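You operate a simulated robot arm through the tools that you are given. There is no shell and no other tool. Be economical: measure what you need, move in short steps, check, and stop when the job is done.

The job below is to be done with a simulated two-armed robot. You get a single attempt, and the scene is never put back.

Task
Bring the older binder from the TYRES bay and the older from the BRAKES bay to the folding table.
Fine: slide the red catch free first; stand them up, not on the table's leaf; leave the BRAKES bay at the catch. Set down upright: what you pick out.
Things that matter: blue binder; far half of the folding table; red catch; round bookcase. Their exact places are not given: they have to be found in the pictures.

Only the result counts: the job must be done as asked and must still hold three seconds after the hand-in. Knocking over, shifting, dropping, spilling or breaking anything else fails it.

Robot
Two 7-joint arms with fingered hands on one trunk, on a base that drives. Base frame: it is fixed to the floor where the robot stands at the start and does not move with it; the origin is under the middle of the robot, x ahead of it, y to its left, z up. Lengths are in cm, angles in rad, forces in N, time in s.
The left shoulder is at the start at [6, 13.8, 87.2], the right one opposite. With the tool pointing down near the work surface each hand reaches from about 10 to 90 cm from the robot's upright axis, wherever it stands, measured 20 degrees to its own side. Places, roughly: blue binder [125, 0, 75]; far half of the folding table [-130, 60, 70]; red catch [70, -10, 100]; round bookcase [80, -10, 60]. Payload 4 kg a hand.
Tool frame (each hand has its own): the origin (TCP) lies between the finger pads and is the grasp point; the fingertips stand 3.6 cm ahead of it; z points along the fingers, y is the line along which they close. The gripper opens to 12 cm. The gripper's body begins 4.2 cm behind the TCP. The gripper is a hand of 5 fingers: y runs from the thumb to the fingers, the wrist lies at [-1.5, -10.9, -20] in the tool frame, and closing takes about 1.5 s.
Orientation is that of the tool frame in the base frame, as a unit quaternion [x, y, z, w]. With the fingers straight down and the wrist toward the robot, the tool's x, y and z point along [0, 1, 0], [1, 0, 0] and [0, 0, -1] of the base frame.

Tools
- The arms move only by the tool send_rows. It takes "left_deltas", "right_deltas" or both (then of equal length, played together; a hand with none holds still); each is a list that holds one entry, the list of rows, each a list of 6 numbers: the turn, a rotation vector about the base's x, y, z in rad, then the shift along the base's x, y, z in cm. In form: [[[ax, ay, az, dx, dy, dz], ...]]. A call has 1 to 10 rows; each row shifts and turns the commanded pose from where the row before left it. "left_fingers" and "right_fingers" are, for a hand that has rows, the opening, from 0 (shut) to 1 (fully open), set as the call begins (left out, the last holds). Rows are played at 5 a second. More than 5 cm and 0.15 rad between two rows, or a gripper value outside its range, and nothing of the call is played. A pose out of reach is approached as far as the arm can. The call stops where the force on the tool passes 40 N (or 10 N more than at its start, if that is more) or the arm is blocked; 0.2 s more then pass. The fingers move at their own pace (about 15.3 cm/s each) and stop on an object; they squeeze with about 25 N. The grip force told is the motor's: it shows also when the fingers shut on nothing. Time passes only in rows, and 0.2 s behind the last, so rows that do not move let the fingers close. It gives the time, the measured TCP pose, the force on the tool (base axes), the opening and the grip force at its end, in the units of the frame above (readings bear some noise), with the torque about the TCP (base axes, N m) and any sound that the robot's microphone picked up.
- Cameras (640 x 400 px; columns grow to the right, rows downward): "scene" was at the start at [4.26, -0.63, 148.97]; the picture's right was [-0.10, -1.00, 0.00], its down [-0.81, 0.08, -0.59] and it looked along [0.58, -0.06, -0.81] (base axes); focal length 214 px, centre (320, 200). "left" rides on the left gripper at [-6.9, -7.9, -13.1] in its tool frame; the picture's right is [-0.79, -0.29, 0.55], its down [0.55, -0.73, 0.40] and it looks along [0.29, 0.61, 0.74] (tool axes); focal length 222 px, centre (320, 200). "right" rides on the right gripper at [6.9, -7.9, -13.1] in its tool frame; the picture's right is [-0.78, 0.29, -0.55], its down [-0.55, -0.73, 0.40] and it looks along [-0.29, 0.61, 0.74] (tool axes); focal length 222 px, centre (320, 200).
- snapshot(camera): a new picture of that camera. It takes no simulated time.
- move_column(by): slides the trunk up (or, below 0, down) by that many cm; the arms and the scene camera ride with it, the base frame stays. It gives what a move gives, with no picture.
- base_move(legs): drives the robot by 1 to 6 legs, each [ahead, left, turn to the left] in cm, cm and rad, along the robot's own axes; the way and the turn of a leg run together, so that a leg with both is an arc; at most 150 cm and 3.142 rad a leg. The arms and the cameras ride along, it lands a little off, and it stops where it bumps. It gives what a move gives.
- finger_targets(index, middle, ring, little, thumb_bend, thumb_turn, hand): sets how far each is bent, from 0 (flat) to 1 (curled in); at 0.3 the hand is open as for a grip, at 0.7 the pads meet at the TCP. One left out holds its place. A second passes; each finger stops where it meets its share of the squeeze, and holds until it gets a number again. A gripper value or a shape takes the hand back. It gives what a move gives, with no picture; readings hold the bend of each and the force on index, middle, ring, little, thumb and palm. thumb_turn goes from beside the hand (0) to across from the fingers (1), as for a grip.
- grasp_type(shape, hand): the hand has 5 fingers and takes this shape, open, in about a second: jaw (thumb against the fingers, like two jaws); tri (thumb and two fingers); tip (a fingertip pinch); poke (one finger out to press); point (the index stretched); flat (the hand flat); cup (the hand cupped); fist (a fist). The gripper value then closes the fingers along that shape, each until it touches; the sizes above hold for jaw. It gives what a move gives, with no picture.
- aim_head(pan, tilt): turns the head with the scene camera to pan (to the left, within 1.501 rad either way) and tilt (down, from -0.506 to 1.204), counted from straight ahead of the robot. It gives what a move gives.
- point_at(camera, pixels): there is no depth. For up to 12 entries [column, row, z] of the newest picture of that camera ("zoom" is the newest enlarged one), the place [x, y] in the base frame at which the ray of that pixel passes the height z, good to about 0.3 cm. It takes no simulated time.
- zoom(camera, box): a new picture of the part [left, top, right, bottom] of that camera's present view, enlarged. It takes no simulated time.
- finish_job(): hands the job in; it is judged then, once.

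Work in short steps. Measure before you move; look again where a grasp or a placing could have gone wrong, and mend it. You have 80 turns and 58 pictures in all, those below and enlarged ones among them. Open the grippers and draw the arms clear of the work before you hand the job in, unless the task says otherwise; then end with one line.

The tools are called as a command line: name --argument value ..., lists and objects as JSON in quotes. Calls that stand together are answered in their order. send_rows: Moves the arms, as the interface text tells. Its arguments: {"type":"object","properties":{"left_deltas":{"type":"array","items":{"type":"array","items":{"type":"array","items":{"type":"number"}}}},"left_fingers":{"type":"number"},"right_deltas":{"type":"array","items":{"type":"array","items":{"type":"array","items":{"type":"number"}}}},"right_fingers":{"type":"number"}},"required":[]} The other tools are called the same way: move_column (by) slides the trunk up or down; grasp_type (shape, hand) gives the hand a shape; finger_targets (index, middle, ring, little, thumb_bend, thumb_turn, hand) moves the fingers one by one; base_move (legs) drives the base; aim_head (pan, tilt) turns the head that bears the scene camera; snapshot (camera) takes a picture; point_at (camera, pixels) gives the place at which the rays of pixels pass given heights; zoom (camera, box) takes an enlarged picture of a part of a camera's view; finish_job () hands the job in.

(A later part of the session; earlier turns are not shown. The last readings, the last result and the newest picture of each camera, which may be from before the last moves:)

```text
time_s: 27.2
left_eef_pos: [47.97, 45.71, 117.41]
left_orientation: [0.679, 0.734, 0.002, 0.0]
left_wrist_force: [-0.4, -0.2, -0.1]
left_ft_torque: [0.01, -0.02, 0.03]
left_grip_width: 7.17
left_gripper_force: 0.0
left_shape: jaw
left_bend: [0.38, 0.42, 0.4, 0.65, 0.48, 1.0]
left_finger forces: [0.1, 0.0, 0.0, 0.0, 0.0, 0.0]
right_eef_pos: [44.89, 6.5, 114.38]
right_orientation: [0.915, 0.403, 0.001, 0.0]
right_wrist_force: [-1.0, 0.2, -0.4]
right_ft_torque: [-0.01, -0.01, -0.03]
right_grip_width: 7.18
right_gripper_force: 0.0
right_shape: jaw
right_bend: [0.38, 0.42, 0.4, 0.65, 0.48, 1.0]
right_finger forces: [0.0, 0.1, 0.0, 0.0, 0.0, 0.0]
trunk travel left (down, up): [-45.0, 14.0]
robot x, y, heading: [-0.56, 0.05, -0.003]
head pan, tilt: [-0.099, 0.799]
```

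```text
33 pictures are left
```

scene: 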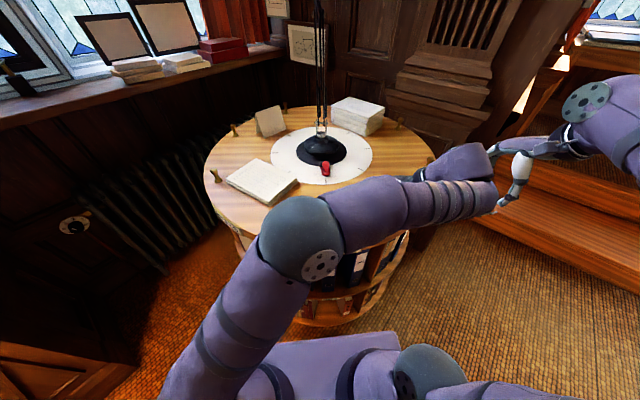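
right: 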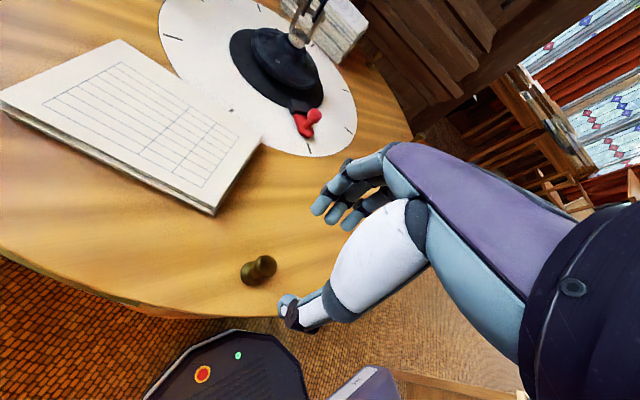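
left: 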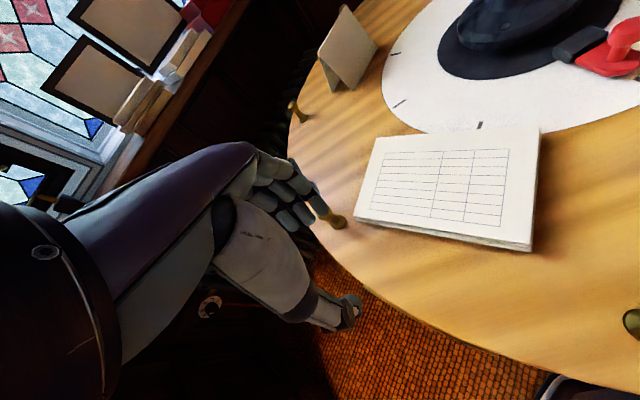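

Peg top at (263,265), well centred; notebook clear. I descend, grip, and start the arc.

send_rows --right_deltas '[[[0, 0, 0, 0, 0, -4], [0, 0, 0, 0, 0, -3.5], [0, 0, 0, 0, 0, -2.3]]]'

send_rows --right_deltas '[[[0, 0, 0, 0, 0, 0], [0, 0, 0, 0, 0, 0], [0, 0, 0, 0, 0, 0], [0, 0, 0, 0, 0, 0], [0, 0, 0.04, -0.5, -1.5, 0], [0, 0, 0.04, -0.62, -1.6, 0], [0, 0, 0.04, -0.9, -3.2, 0]]]' --right_fingers 0

send_rows --right_deltas '[[[0, 0, 0.04, -0.65, -3.25, 0], [0, 0, 0.04, -0.39, -3.3, 0], [0, 0, 0.04, -0.13, -3.32, 0], [0, 0, 0.04, 0.13, -3.32, 0], [0, 0, 0.04, 0.39, -3.3, 0], [0, 0, 0.04, 0.65, -3.25, 0], [0, 0, 0.04, 0.9, -3.2, 0], [0, 0, 0.04, 1.15, -3.12, 0], [0, 0, 0.04, 1.39, -3.01, 0], [0, 0, 0.04, 1.63, -2.9, 0]]]'

send_rows --right_deltas '[[[0, 0, 0.04, 1.84, -2.76, 0], [0, 0, 0.04, 2.06, -2.61, 0], [0, 0, 0.04, 2.25, -2.44, 0], [0, 0, 0.04, 2.44, -2.25, 0], [0, 0, 0.04, 2.61, -2.06, 0], [0, 0, 0.04, 2.76, -1.85, 0], [0, 0, 0.04, 2.9, -1.62, 0]]]'

zoom --camera "scene" --box '[170, 80, 470, 320]'

```text
time_s: 28.0
left_eef_pos: [47.82, 45.78, 117.51]
left_orientation: [0.678, 0.735, 0.0, 0.0]
left_wrist_force: [-1.0, 0.4, 0.6]
left_ft_torque: [0.02, 0.01, 0.0]
left_grip_width: 7.16
left_gripper_force: 0.1
left_shape: jaw
left_bend: [0.38, 0.42, 0.4, 0.65, 0.48, 1.0]
left_finger forces: [0.0, 0.0, 0.0, 0.0, 0.0, 0.1]
right_eef_pos: [44.81, 6.47, 104.75]
right_orientation: [0.915, 0.404, 0.0, 0.0]
right_wrist_force: [-0.1, 0.0, -0.7]
right_ft_torque: [-0.02, 0.04, 0.0]
right_grip_width: 7.21
right_gripper_force: 0.2
right_shape: jaw
right_bend: [0.38, 0.42, 0.4, 0.65, 0.48, 1.0]
right_finger forces: [0.0, 0.0, 0.0, 0.0, 0.0, 0.0]
trunk travel left (down, up): [-45.0, 14.0]
robot x, y, heading: [0.3, 0.06, 0.005]
head pan, tilt: [-0.099, 0.799]
```

```text
time_s: 29.6
left_eef_pos: [47.88, 45.64, 117.58]
left_orientation: [0.679, 0.735, 0.001, 0.0]
left_wrist_force: [-0.2, -0.3, -0.2]
left_ft_torque: [0.06, 0.01, 0.01]
left_grip_width: 7.2
left_gripper_force: 0.0
left_shape: jaw
left_bend: [0.38, 0.42, 0.4, 0.65, 0.48, 1.0]
left_finger forces: [0.0, 0.0, 0.0, 0.0, 0.1, 0.1]
right_eef_pos: [42.64, 0.14, 104.79]
right_orientation: [0.889, 0.458, 0.0, 0.0]
right_wrist_force: [0.6, 0.1, 0.0]
right_ft_torque: [0.01, 0.01, 0.02]
right_grip_width: 0.33
right_gripper_force: 25.4
right_shape: jaw
right_bend: [0.72, 0.7, 0.7, 0.68, 0.75, 1.0]
right_finger forces: [0.0, 0.1, 0.0, 0.0, 0.0, 0.0]
trunk travel left (down, up): [-45.0, 14.0]
robot x, y, heading: [-0.26, 0.09, 0.002]
head pan, tilt: [-0.099, 0.799]
```

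```text
time_s: 31.8
left_eef_pos: [48.02, 45.62, 117.46]
left_orientation: [0.678, 0.735, 0.0, 0.0]
left_wrist_force: [0.5, 0.3, 0.3]
left_ft_torque: [-0.01, -0.01, 0.01]
left_grip_width: 7.17
left_gripper_force: 0.0
left_shape: jaw
left_bend: [0.38, 0.42, 0.4, 0.65, 0.48, 1.0]
left_finger forces: [0.0, 0.0, 0.1, 0.0, 0.0, 0.0]
right_eef_pos: [47.8, -31.83, 104.5]
right_orientation: [0.781, 0.624, -0.003, -0.002]
right_wrist_force: [0.9, -0.7, -0.1]
right_ft_torque: [-0.02, 0.02, 0.01]
right_grip_width: 0.26
right_gripper_force: 24.8
right_shape: jaw
right_bend: [0.72, 0.7, 0.7, 0.68, 0.76, 1.0]
right_finger forces: [0.0, 0.1, 0.1, 0.2, 0.0, 0.0]
trunk travel left (down, up): [-45.0, 14.0]
robot x, y, heading: [-0.06, -0.05, 0.001]
head pan, tilt: [-0.099, 0.799]
```

```text
time_s: 33.4
left_eef_pos: [47.94, 45.64, 117.54]
left_orientation: [0.678, 0.735, 0.0, 0.0]
left_wrist_force: [-0.6, 0.3, 0.1]
left_ft_torque: [-0.01, -0.01, 0.02]
left_grip_width: 7.19
left_gripper_force: 0.0
left_shape: jaw
left_bend: [0.38, 0.42, 0.4, 0.65, 0.48, 1.0]
left_finger forces: [0.1, 0.0, 0.1, 0.1, 0.0, 0.0]
right_eef_pos: [64.78, -47.37, 104.46]
right_orientation: [0.685, 0.728, 0.0, -0.001]
right_wrist_force: [-0.1, 0.4, 0.4]
right_ft_torque: [-0.02, 0.01, 0.03]
right_grip_width: 0.24
right_gripper_force: 25.2
right_shape: jaw
right_bend: [0.72, 0.7, 0.7, 0.68, 0.76, 1.0]
right_finger forces: [0.1, 0.0, 0.0, 0.1, 0.0, 0.0]
trunk travel left (down, up): [-45.0, 14.0]
robot x, y, heading: [-0.27, 0.33, -0.001]
head pan, tilt: [-0.099, 0.799]
```

```text
1.67 times, centred on (320, 200) of scene
```

zoom: 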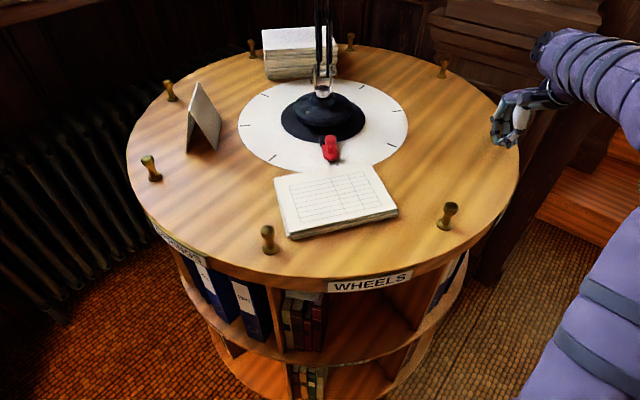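

The grip slipped off midway, but the case turned 45°: WHEELS now faces front. I read the label to its left.

zoom --camera "scene" --box '[230, 180, 310, 260]'

point_at --camera "zoom" --pixels '[[320, 200, 104]]'

```text
5.00 times, centred on (270, 220) of scene
```

zoom: 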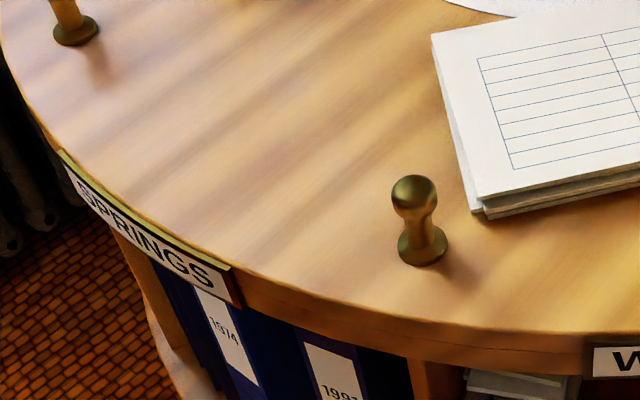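

```text
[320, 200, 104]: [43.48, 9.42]
```

SPRINGS is at 180°, so TYRES is further on. I raise the right hand away and bring the left over the next peg F (scene ~(217,176)).

point_at --camera "scene" --pixels '[[217, 176, 103.5], [284, 218, 103.5], [388, 205, 103.5]]'

send_rows --right_deltas '[[[0, 0, 0, 0, 0, 4.5], [0, 0, 0, 0, 0, 4.5], [0, 0, 0, 0, 0, 4.5], [0, 0, 0, -4.5, 0, 0], [0, 0, 0, -4.5, 0, 0], [0, 0, 0, -4.5, 0, 0], [0, 0, 0, -4.5, 0, 0], [0, 0, 0, -4.5, 0, 0], [0, 0, 0, -4.5, 0, 0]]]' --left_deltas '[[[0, 0, 0, 3.3, -2.6, 0], [0, 0, 0, 3.3, -2.6, 0], [0, 0, 0, 3.3, -2.6, 0], [0, 0, 0, 3.3, -2.6, 0], [0, 0, 0, 3.3, -2.6, 0], [0, 0, 0, 3.3, -2.6, 0], [0, 0, -0.08, 0, 0, -3], [0, 0, 0, 0, 0, 0], [0, 0, 0, 0, 0, 0]]]'

snapshot --camera "left"

```text
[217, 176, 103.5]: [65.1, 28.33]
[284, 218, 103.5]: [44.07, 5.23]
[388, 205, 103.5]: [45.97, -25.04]
```

```text
time_s: 35.4
left_eef_pos: [67.63, 30.57, 114.6]
left_orientation: [0.708, 0.706, 0.001, 0.001]
left_wrist_force: [0.0, 0.3, 0.4]
left_ft_torque: [0.01, 0.03, 0.01]
left_grip_width: 7.16
left_gripper_force: 0.1
left_shape: jaw
left_bend: [0.38, 0.42, 0.4, 0.65, 0.48, 1.0]
left_finger forces: [0.1, 0.1, 0.0, 0.0, 0.0, 0.0]
right_eef_pos: [37.72, -47.33, 118.47]
right_orientation: [0.686, 0.728, 0.0, 0.001]
right_wrist_force: [-0.2, -0.2, 0.0]
right_ft_torque: [-0.01, -0.01, -0.01]
right_grip_width: 0.25
right_gripper_force: 24.4
right_shape: jaw
right_bend: [0.72, 0.7, 0.7, 0.68, 0.76, 1.0]
right_finger forces: [0.1, 0.0, 0.0, 0.0, 0.0, 0.1]
trunk travel left (down, up): [-45.0, 14.0]
robot x, y, heading: [-0.19, -0.08, -0.001]
head pan, tilt: [-0.099, 0.799]
```

```text
30 pictures are left
```

left: 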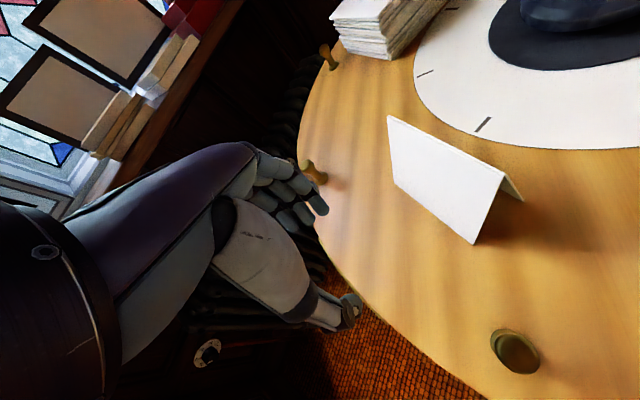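

The nearest peg appears at left (512,342), off-centre. I measure where the pegs really are.

point_at --camera "left" --pixels '[[512, 342, 103.5], [311, 167, 103.5], [325, 53, 103.5], [470, 243, 100], [391, 180, 100]]'

snapshot --camera "scene"

```text
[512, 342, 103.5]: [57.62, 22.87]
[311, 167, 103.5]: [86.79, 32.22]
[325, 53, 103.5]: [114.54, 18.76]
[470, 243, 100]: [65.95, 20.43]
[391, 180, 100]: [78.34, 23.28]
```

```text
29 pictures are left
```

scene: 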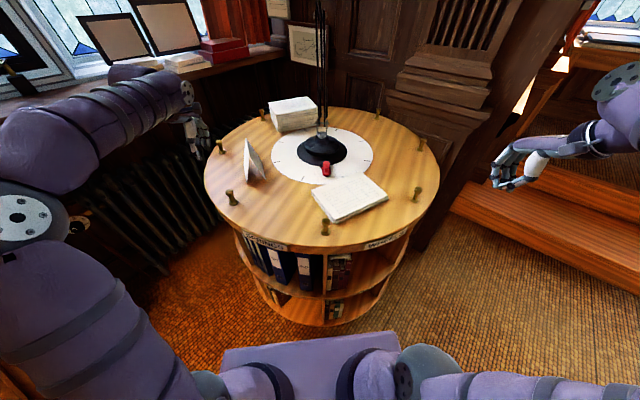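

The case drifted about 18° further: it coasts with little friction. I wait a second and look whether it still turns.

send_rows --left_deltas '[[[0, 0, 0, -1, 0, 0], [0, 0, 0, -1, 0, 0], [0, 0, 0, -1, 0, 0], [0, 0, 0, -1, 0, 0], [0, 0, 0, 0, 0, 0]]]' --left_fingers 0.9

snapshot --camera "left"

```text
time_s: 36.6
left_eef_pos: [63.68, 30.33, 114.45]
left_orientation: [0.707, 0.707, 0.0, 0.001]
left_wrist_force: [-0.3, 0.7, 0.3]
left_ft_torque: [0.02, 0.0, 0.01]
left_grip_width: 10.79
left_gripper_force: 0.0
left_shape: jaw
left_bend: [0.31, 0.32, 0.32, 0.31, 0.3, 0.98]
left_finger forces: [0.0, 0.0, 0.0, 0.1, 0.0, 0.0]
right_eef_pos: [37.89, -47.43, 118.3]
right_orientation: [0.686, 0.728, 0.001, 0.0]
right_wrist_force: [-0.8, 0.3, 0.1]
right_ft_torque: [-0.03, -0.02, -0.01]
right_grip_width: 0.25
right_gripper_force: 24.6
right_shape: jaw
right_bend: [0.72, 0.7, 0.7, 0.68, 0.76, 1.0]
right_finger forces: [0.0, 0.0, 0.0, 0.0, 0.1, 0.0]
trunk travel left (down, up): [-45.0, 14.0]
robot x, y, heading: [-0.3, -0.07, 0.001]
head pan, tilt: [-0.099, 0.799]
```

```text
28 pictures are left
```

left: 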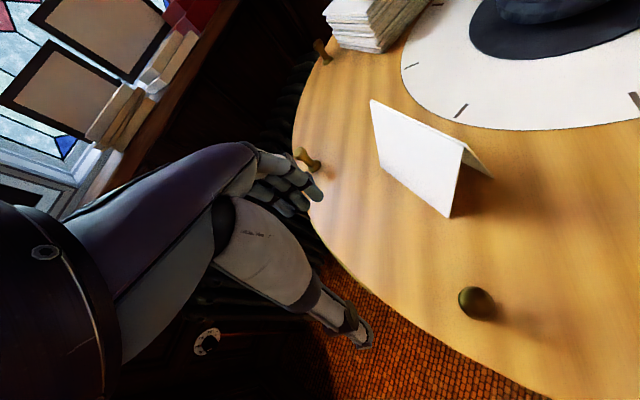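

point_at --camera "left" --pixels '[[473, 298, 103.5], [309, 160, 103.5]]'

```text
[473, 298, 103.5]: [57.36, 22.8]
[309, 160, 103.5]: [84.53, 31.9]
```

Pegs are at rest now: F at (57.4,22.8). I centre the left hand over it, descend, and grip.

send_rows --left_deltas '[[[0, 0, 0.05, -3.1, -3.7, 0], [0, 0, 0.05, -3.2, -3.8, 0], [0, 0, 0.05, 0, 0, -3], [0, 0, 0, 0, 0, -4], [0, 0, 0, 0, 0, -3]]]' --left_fingers 0.6

send_rows --left_deltas '[[[0, 0, 0, 0, 0, 0], [0, 0, 0, 0, 0, 0], [0, 0, 0, 0, 0, 0], [0, 0, 0, 0, 0, 0], [0, 0, 0, 0, 0, 0], [0, 0, 0, 0, 0, 0]]]' --left_fingers 0

```text
time_s: 37.8
left_eef_pos: [57.29, 23.04, 104.36]
left_orientation: [0.652, 0.758, -0.001, 0.0]
left_wrist_force: [-1.0, -0.7, 0.1]
left_ft_torque: [-0.03, -0.02, 0.01]
left_grip_width: 7.23
left_gripper_force: 0.0
left_shape: jaw
left_bend: [0.38, 0.42, 0.4, 0.65, 0.47, 1.0]
left_finger forces: [0.0, 0.1, 0.0, 0.0, 0.0, 0.0]
right_eef_pos: [37.82, -47.3, 118.31]
right_orientation: [0.686, 0.728, 0.0, 0.0]
right_wrist_force: [0.3, -0.4, 0.0]
right_ft_torque: [-0.04, 0.01, 0.02]
right_grip_width: 0.23
right_gripper_force: 24.6
right_shape: jaw
right_bend: [0.72, 0.7, 0.7, 0.68, 0.76, 1.0]
right_finger forces: [0.1, 0.1, 0.1, 0.1, 0.0, 0.1]
trunk travel left (down, up): [-45.0, 14.0]
robot x, y, heading: [0.23, 0.07, 0.002]
head pan, tilt: [-0.099, 0.799]
```

```text
time_s: 39.2
left_eef_pos: [57.25, 22.97, 104.49]
left_orientation: [0.652, 0.758, 0.0, 0.001]
left_wrist_force: [-2.0, -0.3, -3.8]
left_ft_torque: [0.04, 0.04, 0.02]
left_grip_width: 1.39
left_gripper_force: 25.0
left_shape: jaw
left_bend: [0.65, 0.66, 0.7, 0.69, 0.7, 1.0]
left_finger forces: [11.9, 7.5, 0.0, 0.0, 21.6, 0.1]
right_eef_pos: [37.83, -47.46, 118.38]
right_orientation: [0.686, 0.728, 0.0, 0.0]
right_wrist_force: [-0.3, -0.2, 0.2]
right_ft_torque: [0.02, 0.01, -0.01]
right_grip_width: 0.26
right_gripper_force: 24.2
right_shape: jaw
right_bend: [0.72, 0.7, 0.7, 0.68, 0.76, 1.0]
right_finger forces: [0.1, 0.0, 0.1, 0.0, 0.0, 0.0]
trunk travel left (down, up): [-45.0, 14.0]
robot x, y, heading: [-0.07, 0.05, 0.002]
head pan, tilt: [-0.099, 0.799]
```

Peg F is held (1.39 cm, 12/22 N). I drive the arc to -22.5° and hold there until it stops.

send_rows --left_deltas '[[[0, 0, 0.02, -1.22, -1.12, 0], [0, 0, 0.02, -1.22, -1.13, 0], [0, 0, 0.04, -2.25, -2.44, 0], [0, 0, 0.04, -2.06, -2.61, 0], [0, 0, 0.04, -1.84, -2.76, 0], [0, 0, 0.04, -1.63, -2.9, 0], [0, 0, 0.04, -1.39, -3.01, 0], [0, 0, 0.04, -1.15, -3.12, 0], [0, 0, 0.04, -0.9, -3.2, 0], [0, 0, 0.04, -0.65, -3.25, 0]]]'

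send_rows --left_deltas '[[[0, 0, 0.04, -0.39, -3.3, 0], [0, 0, 0.04, -0.13, -3.32, 0], [0, 0, 0.04, 0.13, -3.32, 0], [0, 0, 0.04, 0.39, -3.3, 0], [0, 0, 0.03, 0.45, -2.2, 0], [0, 0, 0.02, 0.35, -1.6, 0], [0, 0, 0.02, 0.35, -1.3, 0], [0, 0, 0, 0, 0, 0], [0, 0, 0, 0, 0, 0], [0, 0, 0, 0, 0, 0]]]'

zoom --camera "scene" --box '[170, 80, 470, 320]'

```text
time_s: 41.4
left_eef_pos: [42.97, -3.94, 104.68]
left_orientation: [0.512, 0.859, -0.003, 0.004]
left_wrist_force: [-8.5, -25.9, -13.6]
left_ft_torque: [-0.54, 0.12, 0.02]
left_grip_width: 1.21
left_gripper_force: 24.6
left_shape: jaw
left_bend: [0.71, 0.71, 0.7, 0.69, 0.68, 0.98]
left_finger forces: [9.6, 1.2, 0.0, 0.0, 29.2, 0.0]
right_eef_pos: [37.87, -47.76, 118.23]
right_orientation: [0.687, 0.726, 0.001, 0.0]
right_wrist_force: [1.2, -1.4, -1.1]
right_ft_torque: [0.04, 0.0, 0.04]
right_grip_width: 0.26
right_gripper_force: 25.3
right_shape: jaw
right_bend: [0.72, 0.7, 0.7, 0.68, 0.76, 1.0]
right_finger forces: [0.1, 0.0, 0.1, 0.0, 0.1, 0.0]
trunk travel left (down, up): [-45.0, 14.0]
robot x, y, heading: [0.11, 0.03, 0.0]
head pan, tilt: [-0.099, 0.799]
```

```text
time_s: 43.6
left_eef_pos: [44.31, -20.97, 104.43]
left_orientation: [0.404, 0.915, 0.0, 0.0]
left_wrist_force: [8.0, 2.2, 4.4]
left_ft_torque: [0.13, -0.22, -0.02]
left_grip_width: 1.09
left_gripper_force: 25.1
left_shape: jaw
left_bend: [0.72, 0.65, 0.7, 0.69, 0.76, 1.0]
left_finger forces: [0.0, 10.2, 1.2, 0.1, 0.0, 0.0]
right_eef_pos: [37.95, -47.28, 118.35]
right_orientation: [0.687, 0.727, 0.0, 0.0]
right_wrist_force: [-0.3, -0.6, 0.6]
right_ft_torque: [-0.04, -0.04, 0.0]
right_grip_width: 0.26
right_gripper_force: 24.7
right_shape: jaw
right_bend: [0.72, 0.7, 0.7, 0.68, 0.76, 1.0]
right_finger forces: [0.0, 0.0, 0.0, 0.0, 0.0, 0.0]
trunk travel left (down, up): [-45.0, 14.0]
robot x, y, heading: [-0.3, 0.03, 0.003]
head pan, tilt: [-0.099, 0.799]
```

```text
1.67 times, centred on (320, 200) of scene
```

zoom: 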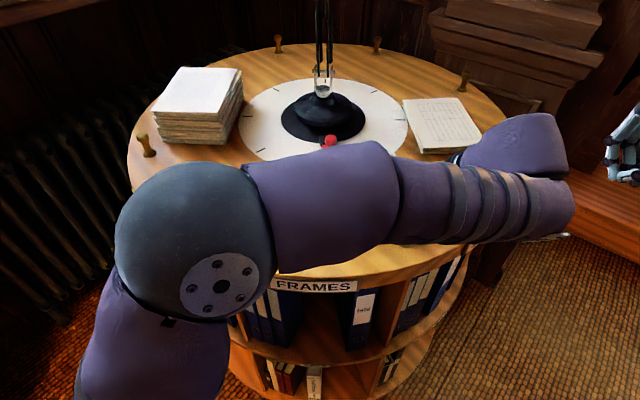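

FRAMES (225°) is at the front; TYRES must be one or two bays on. I release F, lift, and go to the next peg G at about θ=25°.

send_rows --left_deltas '[[[0, 0, 0, 0, 0, 0], [0, 0, 0, 0, 0, 0], [0, 0, 0, 0, 0, 4], [0, 0, 0, 0, 0, 4], [0, 0, 0, 0, 2, 4], [0, 0, -0.1, 0, 4.5, 0], [0, 0, -0.1, 0, 4.5, 0], [0, 0, -0.1, 0, 4.5, 0], [0, 0, -0.1, 0, 4.5, 0], [0, 0, 0, 0, 4.5, 0]]]' --left_fingers 0.6

send_rows --left_deltas '[[[0, 0, 0, 0, 4, 0], [0, 0, 0, 0, 4.5, 0], [0, 0, 0, 0, 4.5, 0], [0, 0, 0, 0, 0, 0]]]'

snapshot --camera "left"

zoom --camera "scene" --box '[170, 80, 470, 320]'

```text
time_s: 45.8
left_eef_pos: [44.12, 3.38, 116.44]
left_orientation: [0.578, 0.816, 0.001, 0.002]
left_wrist_force: [-0.1, -0.4, 0.2]
left_ft_torque: [-0.03, 0.04, 0.02]
left_grip_width: 7.18
left_gripper_force: 0.1
left_shape: jaw
left_bend: [0.38, 0.42, 0.4, 0.65, 0.48, 1.0]
left_finger forces: [0.0, 0.1, 0.0, 0.0, 0.1, 0.1]
right_eef_pos: [37.92, -47.28, 118.38]
right_orientation: [0.686, 0.728, 0.001, 0.0]
right_wrist_force: [0.7, 0.7, 0.9]
right_ft_torque: [0.01, 0.02, 0.01]
right_grip_width: 0.27
right_gripper_force: 24.9
right_shape: jaw
right_bend: [0.72, 0.7, 0.7, 0.68, 0.76, 1.0]
right_finger forces: [0.1, 0.0, 0.1, 0.0, 0.0, 0.0]
trunk travel left (down, up): [-45.0, 14.0]
robot x, y, heading: [0.02, -0.06, -0.004]
head pan, tilt: [-0.099, 0.799]
```

```text
time_s: 46.8
left_eef_pos: [43.99, 16.47, 116.64]
left_orientation: [0.577, 0.816, 0.0, 0.0]
left_wrist_force: [1.0, 0.1, 0.0]
left_ft_torque: [-0.05, 0.0, 0.02]
left_grip_width: 7.19
left_gripper_force: 0.0
left_shape: jaw
left_bend: [0.38, 0.42, 0.4, 0.65, 0.48, 1.0]
left_finger forces: [0.0, 0.0, 0.0, 0.1, 0.1, 0.0]
right_eef_pos: [38.0, -47.46, 118.42]
right_orientation: [0.686, 0.728, 0.0, -0.001]
right_wrist_force: [0.0, -0.1, -0.4]
right_ft_torque: [0.0, 0.03, 0.0]
right_grip_width: 0.27
right_gripper_force: 24.9
right_shape: jaw
right_bend: [0.72, 0.7, 0.7, 0.68, 0.76, 1.0]
right_finger forces: [0.1, 0.1, 0.0, 0.0, 0.0, 0.0]
trunk travel left (down, up): [-45.0, 14.0]
robot x, y, heading: [-0.11, -0.02, -0.004]
head pan, tilt: [-0.099, 0.799]
```

```text
26 pictures are left
```

left: 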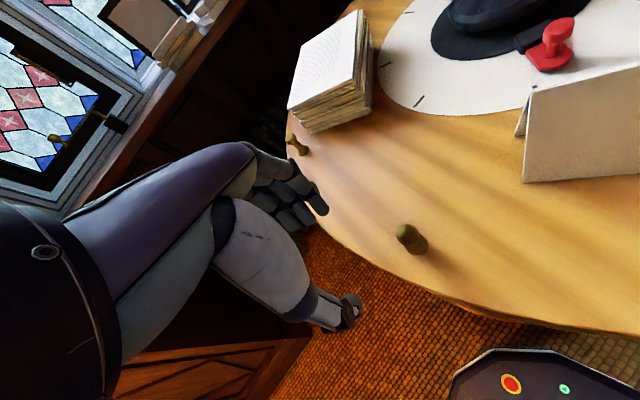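

```text
1.67 times, centred on (320, 200) of scene
```

zoom: 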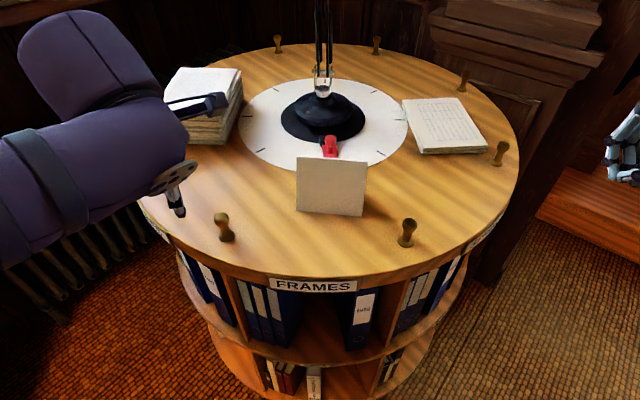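

The case is still. I measure peg G at left (406,233) / scene zoom (222,217).

point_at --camera "left" --pixels '[[406, 233, 103.5], [297, 144, 103.5]]'

point_at --camera "zoom" --pixels '[[222, 217, 103.5], [408, 222, 103.5]]'

```text
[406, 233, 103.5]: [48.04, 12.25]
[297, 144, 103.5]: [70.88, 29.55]
```

```text
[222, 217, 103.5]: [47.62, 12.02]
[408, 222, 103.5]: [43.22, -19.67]
```

G is at (47.8,12.1). I move onto it with more yaw so the fingers push along the arc, and grip.

send_rows --left_deltas '[[[0, 0, 0.1, 2, -2.2, 0], [0, 0, 0.1, 1.8, -2.2, 0], [0, 0, 0.1, 0, 0, -4], [0, 0, 0, 0, 0, -4], [0, 0, 0, 0, 0, -4.1]]]'

send_rows --left_deltas '[[[0, 0, 0, 0, 0, 0], [0, 0, 0, 0, 0, 0], [0, 0, 0, 0, 0, 0], [0, 0, 0, 0, 0, 0], [0, 0, 0, 0, 0, 0], [0, 0, 0, 0, 0, 0]]]' --left_fingers 0

```text
time_s: 48.0
left_eef_pos: [47.91, 12.06, 104.03]
left_orientation: [0.448, 0.894, 0.001, 0.0]
left_wrist_force: [-0.1, -0.2, 0.4]
left_ft_torque: [-0.01, 0.01, -0.02]
left_grip_width: 7.19
left_gripper_force: 0.2
left_shape: jaw
left_bend: [0.38, 0.42, 0.4, 0.65, 0.48, 1.0]
left_finger forces: [0.0, 0.0, 0.0, 0.0, 0.0, 0.1]
right_eef_pos: [37.94, -47.43, 118.34]
right_orientation: [0.685, 0.728, 0.0, 0.0]
right_wrist_force: [0.4, -0.6, 0.3]
right_ft_torque: [-0.03, 0.0, 0.01]
right_grip_width: 0.27
right_gripper_force: 24.4
right_shape: jaw
right_bend: [0.72, 0.7, 0.7, 0.68, 0.76, 1.0]
right_finger forces: [0.1, 0.0, 0.0, 0.0, 0.1, 0.0]
trunk travel left (down, up): [-45.0, 14.0]
robot x, y, heading: [-0.13, 0.13, -0.003]
head pan, tilt: [-0.099, 0.799]
```

```text
time_s: 49.4
left_eef_pos: [47.76, 12.02, 104.1]
left_orientation: [0.448, 0.894, 0.0, 0.0]
left_wrist_force: [-1.9, -1.6, -4.3]
left_ft_torque: [0.01, 0.07, 0.0]
left_grip_width: 1.39
left_gripper_force: 25.6
left_shape: jaw
left_bend: [0.59, 0.63, 0.68, 0.7, 0.71, 1.0]
left_finger forces: [11.3, 7.5, 0.1, 0.0, 21.4, 0.0]
right_eef_pos: [37.94, -47.34, 118.42]
right_orientation: [0.686, 0.728, 0.0, -0.001]
right_wrist_force: [0.7, -0.1, 0.9]
right_ft_torque: [0.01, 0.03, 0.03]
right_grip_width: 0.29
right_gripper_force: 24.7
right_shape: jaw
right_bend: [0.72, 0.7, 0.7, 0.68, 0.76, 1.0]
right_finger forces: [0.1, 0.0, 0.1, 0.0, 0.0, 0.1]
trunk travel left (down, up): [-45.0, 14.0]
robot x, y, heading: [-0.06, -0.14, -0.005]
head pan, tilt: [-0.099, 0.799]
```

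G is held. I sweep it to θ≈-22.5° and hold until still.

send_rows --left_deltas '[[[0, 0, 0.03, -0.6, -1.1, 0], [0, 0, 0.03, -0.6, -1.1, 0], [0, 0, 0.04, -1.39, -3.01, 0], [0, 0, 0.04, -1.15, -3.12, 0], [0, 0, 0.05, -0.9, -3.2, 0], [0, 0, 0.05, -0.65, -3.25, 0], [0, 0, 0.05, -0.39, -3.3, 0], [0, 0, 0.05, -0.13, -3.32, 0], [0, 0, 0.05, 0.13, -3.32, 0], [0, 0, 0.05, 0.39, -3.3, 0]]]'

send_rows --left_deltas '[[[0, 0, 0.04, 0.65, -3.25, 0], [0, 0, 0.03, 0.6, -2.2, 0], [0, 0, 0.02, 0.45, -1.5, 0], [0, 0, 0.02, 0.4, -1.2, 0], [0, 0, 0.02, 0.4, -1.2, 0], [0, 0, 0, 0, 0, 0], [0, 0, 0, 0, 0, 0], [0, 0, 0, 0, 0, 0]]]'

zoom --camera "scene" --box '[170, 80, 470, 320]'

```text
time_s: 51.6
left_eef_pos: [42.36, -17.07, 104.47]
left_orientation: [0.247, 0.969, -0.003, 0.003]
left_wrist_force: [4.5, -21.9, -19.2]
left_ft_torque: [-0.44, -0.07, -0.09]
left_grip_width: 1.07
left_gripper_force: 25.0
left_shape: jaw
left_bend: [0.62, 0.72, 0.68, 0.7, 0.69, 0.99]
left_finger forces: [8.8, 1.5, 0.0, 0.0, 27.7, 0.0]
right_eef_pos: [38.04, -47.73, 118.26]
right_orientation: [0.686, 0.727, 0.0, -0.002]
right_wrist_force: [-0.5, -0.9, 0.1]
right_ft_torque: [0.01, 0.02, 0.0]
right_grip_width: 0.24
right_gripper_force: 24.9
right_shape: jaw
right_bend: [0.72, 0.7, 0.7, 0.68, 0.76, 1.0]
right_finger forces: [0.0, 0.1, 0.0, 0.0, 0.0, 0.0]
trunk travel left (down, up): [-45.0, 14.0]
robot x, y, heading: [-0.08, -0.38, -0.002]
head pan, tilt: [-0.099, 0.799]
```

```text
time_s: 53.4
left_eef_pos: [45.16, -25.29, 104.55]
left_orientation: [0.179, 0.984, 0.001, 0.002]
left_wrist_force: [11.2, 1.0, 20.7]
left_ft_torque: [0.38, -0.26, -0.16]
left_grip_width: 1.45
left_gripper_force: 24.8
left_shape: jaw
left_bend: [0.73, 0.58, 0.71, 0.7, 0.77, 1.0]
left_finger forces: [0.0, 16.8, 0.0, 0.0, 21.5, 0.0]
right_eef_pos: [37.89, -47.29, 118.45]
right_orientation: [0.686, 0.728, 0.0, 0.0]
right_wrist_force: [0.3, 0.7, 0.1]
right_ft_torque: [-0.01, 0.04, -0.04]
right_grip_width: 0.26
right_gripper_force: 25.1
right_shape: jaw
right_bend: [0.72, 0.7, 0.7, 0.68, 0.76, 1.0]
right_finger forces: [0.0, 0.0, 0.0, 0.0, 0.0, 0.0]
trunk travel left (down, up): [-45.0, 14.0]
robot x, y, heading: [-0.19, 0.18, -0.003]
head pan, tilt: [-0.099, 0.799]
```

```text
1.67 times, centred on (320, 200) of scene
```

zoom: 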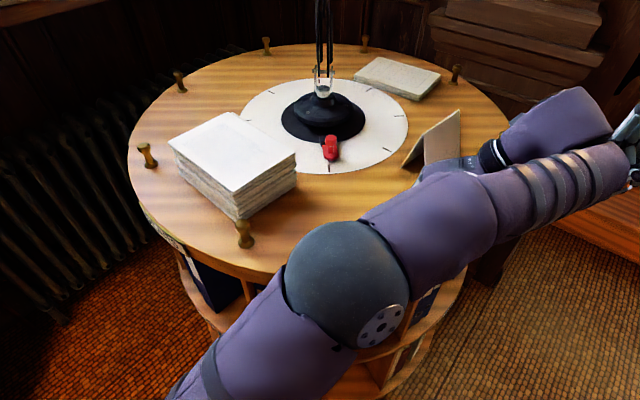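

Held still at -22.5°. I release, lift and draw the left arm back to see the bay.

send_rows --left_deltas '[[[0, 0, 0, 0, 0, 0], [0, 0, 0, 0, 0, 0], [0, 0, 0, -0.5, 0, 4], [0, 0, 0, -0.5, 0, 4], [0, 0, -0.1, -1, 2, 4], [0, 0, -0.1, -1, 4.5, 0], [0, 0, -0.1, -1, 4.5, 0], [0, 0, -0.1, -1, 4.5, 0], [0, 0, -0.1, -1, 4.5, 0], [0, 0, -0.1, -1, 4.5, 0]]]' --left_fingers 0.6

send_rows --left_deltas '[[[0, 0, -0.1, 0, 4.8, 0], [0, 0, -0.1, 0, 4.8, 0], [0, 0, -0.1, 0, 4.8, 0], [0, 0, -0.1, 0, 4.8, 0], [0, 0, -0.1, 0, 4.8, 0], [0, 0, 0, 0, 4.8, 0], [0, 0, 0, 0, 4.8, 0], [0, 0, 0, 0, 4.8, 0], [0, 0, 0, 0, 4.8, 0]]]'

zoom --camera "scene" --box '[190, 130, 430, 310]'

```text
time_s: 55.6
left_eef_pos: [38.06, -0.92, 116.35]
left_orientation: [0.463, 0.886, 0.001, 0.001]
left_wrist_force: [-0.8, 0.3, -0.1]
left_ft_torque: [-0.05, -0.04, 0.03]
left_grip_width: 7.2
left_gripper_force: 0.1
left_shape: jaw
left_bend: [0.38, 0.42, 0.4, 0.65, 0.47, 1.0]
left_finger forces: [0.0, 0.1, 0.1, 0.0, 0.0, 0.0]
right_eef_pos: [37.89, -47.11, 118.36]
right_orientation: [0.686, 0.728, 0.0, 0.001]
right_wrist_force: [-0.3, -0.4, 0.1]
right_ft_torque: [0.03, -0.01, 0.03]
right_grip_width: 0.23
right_gripper_force: 25.2
right_shape: jaw
right_bend: [0.72, 0.7, 0.7, 0.68, 0.76, 1.0]
right_finger forces: [0.0, 0.0, 0.0, 0.0, 0.0, 0.0]
trunk travel left (down, up): [-45.0, 14.0]
robot x, y, heading: [-0.13, 0.1, -0.0]
head pan, tilt: [-0.099, 0.799]
```

```text
time_s: 57.6
left_eef_pos: [38.09, 42.26, 116.22]
left_orientation: [0.667, 0.745, -0.001, 0.0]
left_wrist_force: [-0.5, -0.1, -0.5]
left_ft_torque: [0.0, -0.02, -0.01]
left_grip_width: 7.2
left_gripper_force: 0.0
left_shape: jaw
left_bend: [0.38, 0.42, 0.4, 0.65, 0.47, 1.0]
left_finger forces: [0.0, 0.0, 0.0, 0.1, 0.0, 0.1]
right_eef_pos: [37.88, -47.31, 118.32]
right_orientation: [0.685, 0.728, 0.0, -0.001]
right_wrist_force: [0.1, 0.1, 0.4]
right_ft_torque: [-0.01, -0.03, -0.01]
right_grip_width: 0.27
right_gripper_force: 25.1
right_shape: jaw
right_bend: [0.72, 0.7, 0.7, 0.68, 0.76, 1.0]
right_finger forces: [0.1, 0.0, 0.0, 0.1, 0.0, 0.0]
trunk travel left (down, up): [-45.0, 14.0]
robot x, y, heading: [-0.18, -0.28, -0.001]
head pan, tilt: [-0.099, 0.799]
```

```text
2.22 times, centred on (310, 220) of scene
```

zoom: 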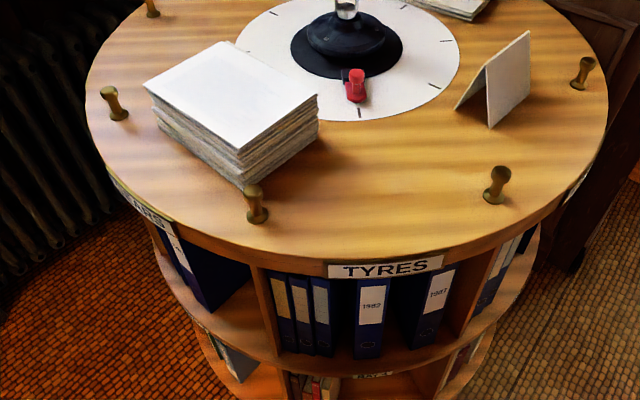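

TYRES is now at the front, slightly right. I enlarge its binders to read the years.

zoom --camera "scene" --box '[290, 240, 380, 300]'

point_at --camera "zoom" --pixels '[[320, 200, 85]]'

```text
6.67 times, centred on (335, 270) of scene
```

zoom: 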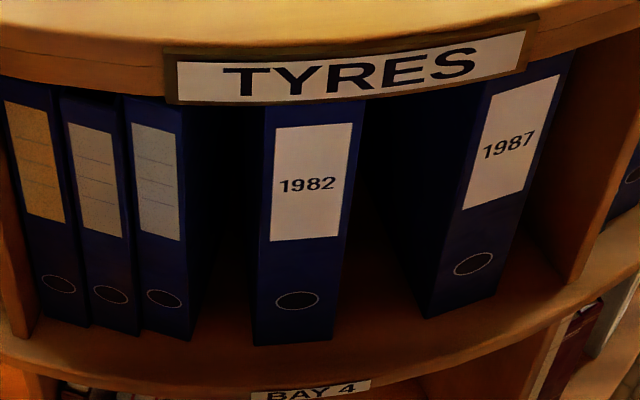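

```text
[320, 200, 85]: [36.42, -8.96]
```

1982 (zoom (310,220)) is the older in TYRES, with free gaps on both sides. I back the base 25 cm, then turn the right hand to point forward with horizontal closing.

base_move --legs '[[-25, 0, 0]]'

send_rows --right_deltas '[[[0, 0, -0.06, 0, 0, 0], [-0.0863, -0.0863, 0.0863, 0, 0, -2.5], [-0.0863, -0.0863, 0.0863, 0, 0, -2.5], [-0.0863, -0.0863, 0.0863, 0, 0, -2.5], [-0.0863, -0.0863, 0.0863, 0, 0, -2.5], [-0.0863, -0.0863, 0.0863, 0, 0, -2.5], [-0.0863, -0.0863, 0.0863, 0, 0, -2.5], [-0.0863, -0.0863, 0.0863, 0, 0, -2.5]]]' --right_fingers 1

send_rows --right_deltas '[[[-0.0863, -0.0863, 0.0863, 0, 0, -2.5], [-0.0863, -0.0863, 0.0863, 0, 0, -2.5], [-0.0863, -0.0863, 0.0863, 0, 0, -2.5], [-0.0863, -0.0863, 0.0863, 0, 0, -2.5], [-0.0863, -0.0863, 0.0863, 0, 0, -2.5], [-0.0863, -0.0863, 0.0863, 0, 0, -2.5], [-0.0863, -0.0863, 0.0863, 0, 0, -2.5]]]'

```text
time_s: 59.4
left_eef_pos: [12.68, 42.28, 116.37]
left_orientation: [0.667, 0.745, 0.001, 0.001]
left_wrist_force: [0.3, -0.3, -0.7]
left_ft_torque: [-0.03, -0.04, -0.03]
left_grip_width: 7.2
left_gripper_force: 0.1
left_shape: jaw
left_bend: [0.38, 0.42, 0.4, 0.65, 0.47, 1.0]
left_finger forces: [0.1, 0.1, 0.0, 0.1, 0.0, 0.0]
right_eef_pos: [12.4, -47.25, 118.39]
right_orientation: [0.685, 0.728, 0.0, 0.0]
right_wrist_force: [0.3, -0.9, 0.4]
right_ft_torque: [0.0, -0.02, -0.04]
right_grip_width: 0.24
right_gripper_force: 25.1
right_shape: jaw
right_bend: [0.72, 0.7, 0.7, 0.68, 0.76, 1.0]
right_finger forces: [0.0, 0.1, 0.0, 0.1, 0.1, 0.0]
trunk travel left (down, up): [-45.0, 14.0]
robot x, y, heading: [-25.67, -0.13, 0.001]
head pan, tilt: [-0.099, 0.799]
```

```text
time_s: 61.2
left_eef_pos: [12.59, 42.06, 116.43]
left_orientation: [0.666, 0.746, 0.001, 0.001]
left_wrist_force: [-0.1, 0.1, 0.1]
left_ft_torque: [0.01, 0.01, -0.01]
left_grip_width: 7.19
left_gripper_force: 0.1
left_shape: jaw
left_bend: [0.38, 0.42, 0.4, 0.65, 0.47, 1.0]
left_finger forces: [0.0, 0.1, 0.0, 0.0, 0.1, 0.1]
right_eef_pos: [12.65, -47.34, 100.94]
right_orientation: [0.407, 0.817, 0.0, 0.409]
right_wrist_force: [-0.4, 0.2, -0.9]
right_ft_torque: [-0.02, -0.03, 0.0]
right_grip_width: 12.0
right_gripper_force: 0.0
right_shape: jaw
right_bend: [0.3, 0.3, 0.3, 0.3, 0.3, 0.97]
right_finger forces: [0.0, 0.0, 0.0, 0.0, 0.0, 0.0]
trunk travel left (down, up): [-45.0, 14.0]
robot x, y, heading: [-25.35, -0.28, 0.003]
head pan, tilt: [-0.099, 0.799]
```

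```text
time_s: 62.8
left_eef_pos: [12.62, 42.2, 116.55]
left_orientation: [0.667, 0.745, 0.0, 0.0]
left_wrist_force: [-0.4, -0.6, 0.4]
left_ft_torque: [0.0, -0.02, -0.03]
left_grip_width: 7.2
left_gripper_force: 0.0
left_shape: jaw
left_bend: [0.38, 0.42, 0.4, 0.65, 0.47, 1.0]
left_finger forces: [0.0, 0.0, 0.1, 0.0, 0.1, 0.1]
right_eef_pos: [14.8, -47.24, 89.52]
right_orientation: [0.001, 0.724, -0.001, 0.69]
right_wrist_force: [-0.7, 0.6, 0.8]
right_ft_torque: [0.0, -0.01, 0.0]
right_grip_width: 11.97
right_gripper_force: 0.1
right_shape: jaw
right_bend: [0.3, 0.3, 0.3, 0.3, 0.3, 0.97]
right_finger forces: [0.1, 0.1, 0.1, 0.0, 0.1, 0.0]
right hand out of reach, approached as far as the arm can: row 6, 7
trunk travel left (down, up): [-45.0, 14.0]
robot x, y, heading: [-25.35, -0.08, -0.0]
head pan, tilt: [-0.099, 0.799]
```

The hand points forward, closing horizontally. I bring it in front of the bay (x≈22) and look with both cameras.

send_rows --right_deltas '[[[0, 0, 0, 1.2, 4.4, -0.6], [0, 0, 0, 1.2, 4.4, -0.6], [0, 0, 0, 1.2, 4.4, -0.6], [0, 0, 0, 1.2, 4.4, -0.6], [0, 0, 0, 1.2, 4.4, -0.6], [0, 0, 0, 1.2, 4.4, -0.6], [0, 0, 0, 1.2, 4.4, -0.6], [0, 0, 0, 0, 4.4, -0.6], [0, 0, 0, 0, 0, 0]]]'

snapshot --camera "right"

zoom --camera "scene" --box '[240, 120, 400, 240]'

```text
time_s: 64.8
left_eef_pos: [12.59, 42.17, 116.35]
left_orientation: [0.667, 0.745, 0.0, 0.0]
left_wrist_force: [-0.5, -0.3, 0.3]
left_ft_torque: [0.04, 0.01, 0.0]
left_grip_width: 7.22
left_gripper_force: 0.1
left_shape: jaw
left_bend: [0.38, 0.42, 0.4, 0.65, 0.47, 1.0]
left_finger forces: [0.0, 0.0, 0.1, 0.0, 0.1, 0.1]
right_eef_pos: [26.66, -12.89, 85.28]
right_orientation: [0.001, 0.708, 0.001, 0.706]
right_wrist_force: [0.6, 0.3, -0.5]
right_ft_torque: [0.01, 0.01, -0.04]
right_grip_width: 11.98
right_gripper_force: 0.0
right_shape: jaw
right_bend: [0.3, 0.3, 0.3, 0.3, 0.3, 0.97]
right_finger forces: [0.0, 0.1, 0.0, 0.1, 0.1, 0.1]
right hand out of reach, approached as far as the arm can: row 1, 5, 6, 7, 8
trunk travel left (down, up): [-45.0, 14.0]
robot x, y, heading: [-25.27, -0.19, 0.005]
head pan, tilt: [-0.099, 0.799]
```

```text
21 pictures are left
```

right: 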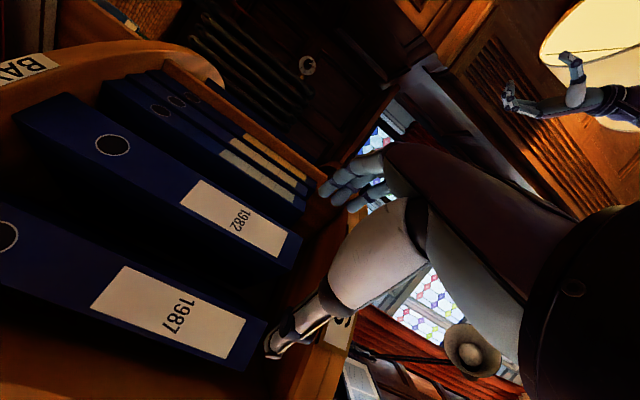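

```text
3.33 times, centred on (320, 180) of scene
```

zoom: 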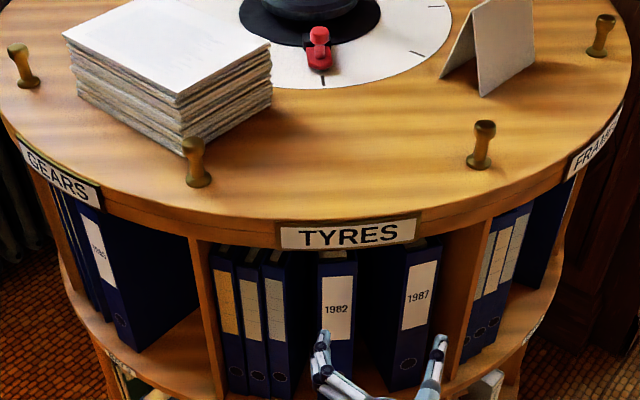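

I triangulate the "1982" text: right camera (240,219), scene zoom (338,309), plus spine edges.

point_at --camera "right" --pixels '[[240, 219, 80], [240, 219, 84], [240, 219, 88], [303, 237, 88], [303, 237, 92], [285, 268, 88], [285, 268, 92]]'

point_at --camera "zoom" --pixels '[[338, 309, 80], [338, 309, 84], [338, 309, 88], [321, 260, 88], [321, 260, 92], [357, 260, 88], [355, 360, 75], [230, 385, 65]]'

```text
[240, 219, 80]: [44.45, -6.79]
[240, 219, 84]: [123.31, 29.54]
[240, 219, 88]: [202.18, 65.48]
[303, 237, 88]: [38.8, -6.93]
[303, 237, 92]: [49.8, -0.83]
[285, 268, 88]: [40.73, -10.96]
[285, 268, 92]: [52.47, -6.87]
```

```text
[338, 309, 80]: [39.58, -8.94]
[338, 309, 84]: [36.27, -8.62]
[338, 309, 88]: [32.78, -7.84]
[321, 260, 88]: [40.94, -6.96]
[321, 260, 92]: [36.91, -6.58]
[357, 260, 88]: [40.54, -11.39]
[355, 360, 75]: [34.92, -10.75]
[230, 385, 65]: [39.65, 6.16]
```

Spine of 1982: x≈40.5, y from -6.6 to -11.1 (width 4.4), top z≈88. I align the hand at (30,-8.9,76) with a 7 cm opening.

send_rows --right_deltas '[[[0, 0, 0, 2.5, 1, 0], [0, 0, 0, 2.5, 1, 0], [0, 0, 0, 2.5, 1.2, -1.3], [0, 0, 0, 1.5, 0, -1.3], [0, 0, 0, 0, 0, 0]]]' --right_fingers 0.6

```text
time_s: 66.0
left_eef_pos: [12.62, 42.19, 116.45]
left_orientation: [0.667, 0.745, -0.001, 0.0]
left_wrist_force: [-0.4, 0.6, 0.0]
left_ft_torque: [0.0, -0.02, -0.02]
left_grip_width: 7.22
left_gripper_force: 0.0
left_shape: jaw
left_bend: [0.38, 0.42, 0.4, 0.65, 0.47, 1.0]
left_finger forces: [0.0, 0.1, 0.0, 0.0, 0.0, 0.0]
right_eef_pos: [35.54, -9.82, 82.84]
right_orientation: [0.001, 0.708, 0.001, 0.706]
right_wrist_force: [-0.6, -0.2, 0.8]
right_ft_torque: [-0.02, 0.03, 0.0]
right_grip_width: 7.25
right_gripper_force: 0.0
right_shape: jaw
right_bend: [0.38, 0.42, 0.4, 0.65, 0.47, 1.0]
right_finger forces: [0.0, 0.0, 0.1, 0.1, 0.0, 0.1]
trunk travel left (down, up): [-45.0, 14.0]
robot x, y, heading: [-25.44, -0.25, 0.0]
head pan, tilt: [-0.099, 0.799]
```

Moves count from the actual pose. I correct to y=-8.9, z=76, then advance between the binders.

send_rows --right_deltas '[[[0, 0, 0, -1.5, 0.9, -2.5], [0, 0, 0, 0, 0, -2.5], [0, 0, 0, 0, 0, -1.8], [0, 0, 0, 0, 0, 0]]]'

snapshot --camera "right"

```text
time_s: 67.0
left_eef_pos: [12.68, 42.19, 116.49]
left_orientation: [0.666, 0.746, 0.0, 0.0]
left_wrist_force: [0.7, 0.0, 0.1]
left_ft_torque: [0.04, 0.0, 0.02]
left_grip_width: 7.21
left_gripper_force: 0.1
left_shape: jaw
left_bend: [0.38, 0.42, 0.4, 0.65, 0.47, 1.0]
left_finger forces: [0.1, 0.1, 0.0, 0.0, 0.1, 0.0]
right_eef_pos: [34.05, -8.85, 76.08]
right_orientation: [0.001, 0.707, -0.001, 0.707]
right_wrist_force: [-0.9, -0.8, -0.3]
right_ft_torque: [0.01, -0.04, 0.01]
right_grip_width: 7.22
right_gripper_force: 0.1
right_shape: jaw
right_bend: [0.38, 0.42, 0.4, 0.65, 0.47, 1.0]
right_finger forces: [0.0, 0.0, 0.0, 0.0, 0.0, 0.1]
trunk travel left (down, up): [-45.0, 14.0]
robot x, y, heading: [-25.21, -0.15, 0.001]
head pan, tilt: [-0.099, 0.799]
```

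```text
19 pictures are left
```

right: 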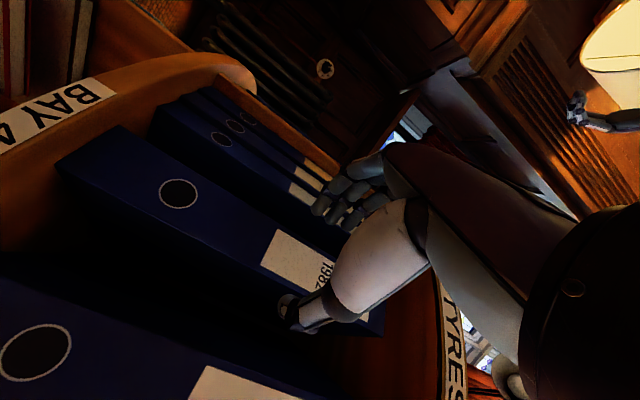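

Thumb and fingers straddle 1982's spine. I measure the bottom edge and push in 8.5 cm.

point_at --camera "right" --pixels '[[58, 165, 58], [58, 165, 62], [122, 128, 58], [122, 128, 62]]'

send_rows --right_deltas '[[[0, 0, 0, 2, 0, 0], [0, 0, 0, 2, 0, 0], [0, 0, 0, 2, 0, 0], [0, 0, 0, 1.5, 0, 0], [0, 0, 0, 1, 0, 0]]]'

send_rows --right_deltas '[[[0, 0, 0, 0, 0, 0], [0, 0, 0, 0, 0, 0], [0, 0, 0, 0, 0, 0], [0, 0, 0, 0, 0, 0], [0, 0, 0, 0, 0, 0], [0, 0, 0, 0, 0, 0], [0, 0, 0, 0, 0, 0]]]' --right_fingers 0

```text
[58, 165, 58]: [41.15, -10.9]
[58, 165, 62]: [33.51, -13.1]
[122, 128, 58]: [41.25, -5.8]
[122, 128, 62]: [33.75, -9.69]
```

```text
time_s: 68.2
left_eef_pos: [12.57, 42.09, 116.41]
left_orientation: [0.667, 0.745, 0.0, 0.002]
left_wrist_force: [-0.2, 1.1, -0.3]
left_ft_torque: [-0.05, 0.0, 0.0]
left_grip_width: 7.17
left_gripper_force: 0.1
left_shape: jaw
left_bend: [0.38, 0.42, 0.4, 0.65, 0.47, 1.0]
left_finger forces: [0.0, 0.0, 0.0, 0.0, 0.0, 0.1]
right_eef_pos: [42.7, -9.07, 76.05]
right_orientation: [0.002, 0.707, 0.0, 0.707]
right_wrist_force: [-3.3, -1.8, 0.0]
right_ft_torque: [0.03, -0.04, 0.18]
right_grip_width: 7.11
right_gripper_force: 0.1
right_shape: jaw
right_bend: [0.38, 0.43, 0.4, 0.65, 0.47, 1.0]
right_finger forces: [0.0, 6.5, 0.1, 0.0, 0.0, 0.0]
trunk travel left (down, up): [-45.0, 14.0]
robot x, y, heading: [-25.19, -0.21, 0.002]
head pan, tilt: [-0.099, 0.799]
```

```text
time_s: 69.8
left_eef_pos: [12.62, 42.19, 116.46]
left_orientation: [0.666, 0.746, 0.0, 0.0]
left_wrist_force: [-0.7, 0.3, 0.1]
left_ft_torque: [0.0, -0.05, -0.03]
left_grip_width: 7.21
left_gripper_force: 0.1
left_shape: jaw
left_bend: [0.38, 0.42, 0.4, 0.65, 0.47, 1.0]
left_finger forces: [0.0, 0.0, 0.0, 0.1, 0.0, 0.0]
right_eef_pos: [42.71, -9.08, 76.08]
right_orientation: [0.002, 0.708, 0.0, 0.707]
right_wrist_force: [0.0, -2.3, 2.0]
right_ft_torque: [-0.09, -0.03, 0.0]
right_grip_width: 4.47
right_gripper_force: 24.9
right_shape: jaw
right_bend: [0.42, 0.45, 0.44, 0.7, 0.69, 1.0]
right_finger forces: [11.2, 11.2, 2.9, 1.6, 23.8, 0.0]
trunk travel left (down, up): [-45.0, 14.0]
robot x, y, heading: [-25.31, 0.22, 0.005]
head pan, tilt: [-0.099, 0.799]
```

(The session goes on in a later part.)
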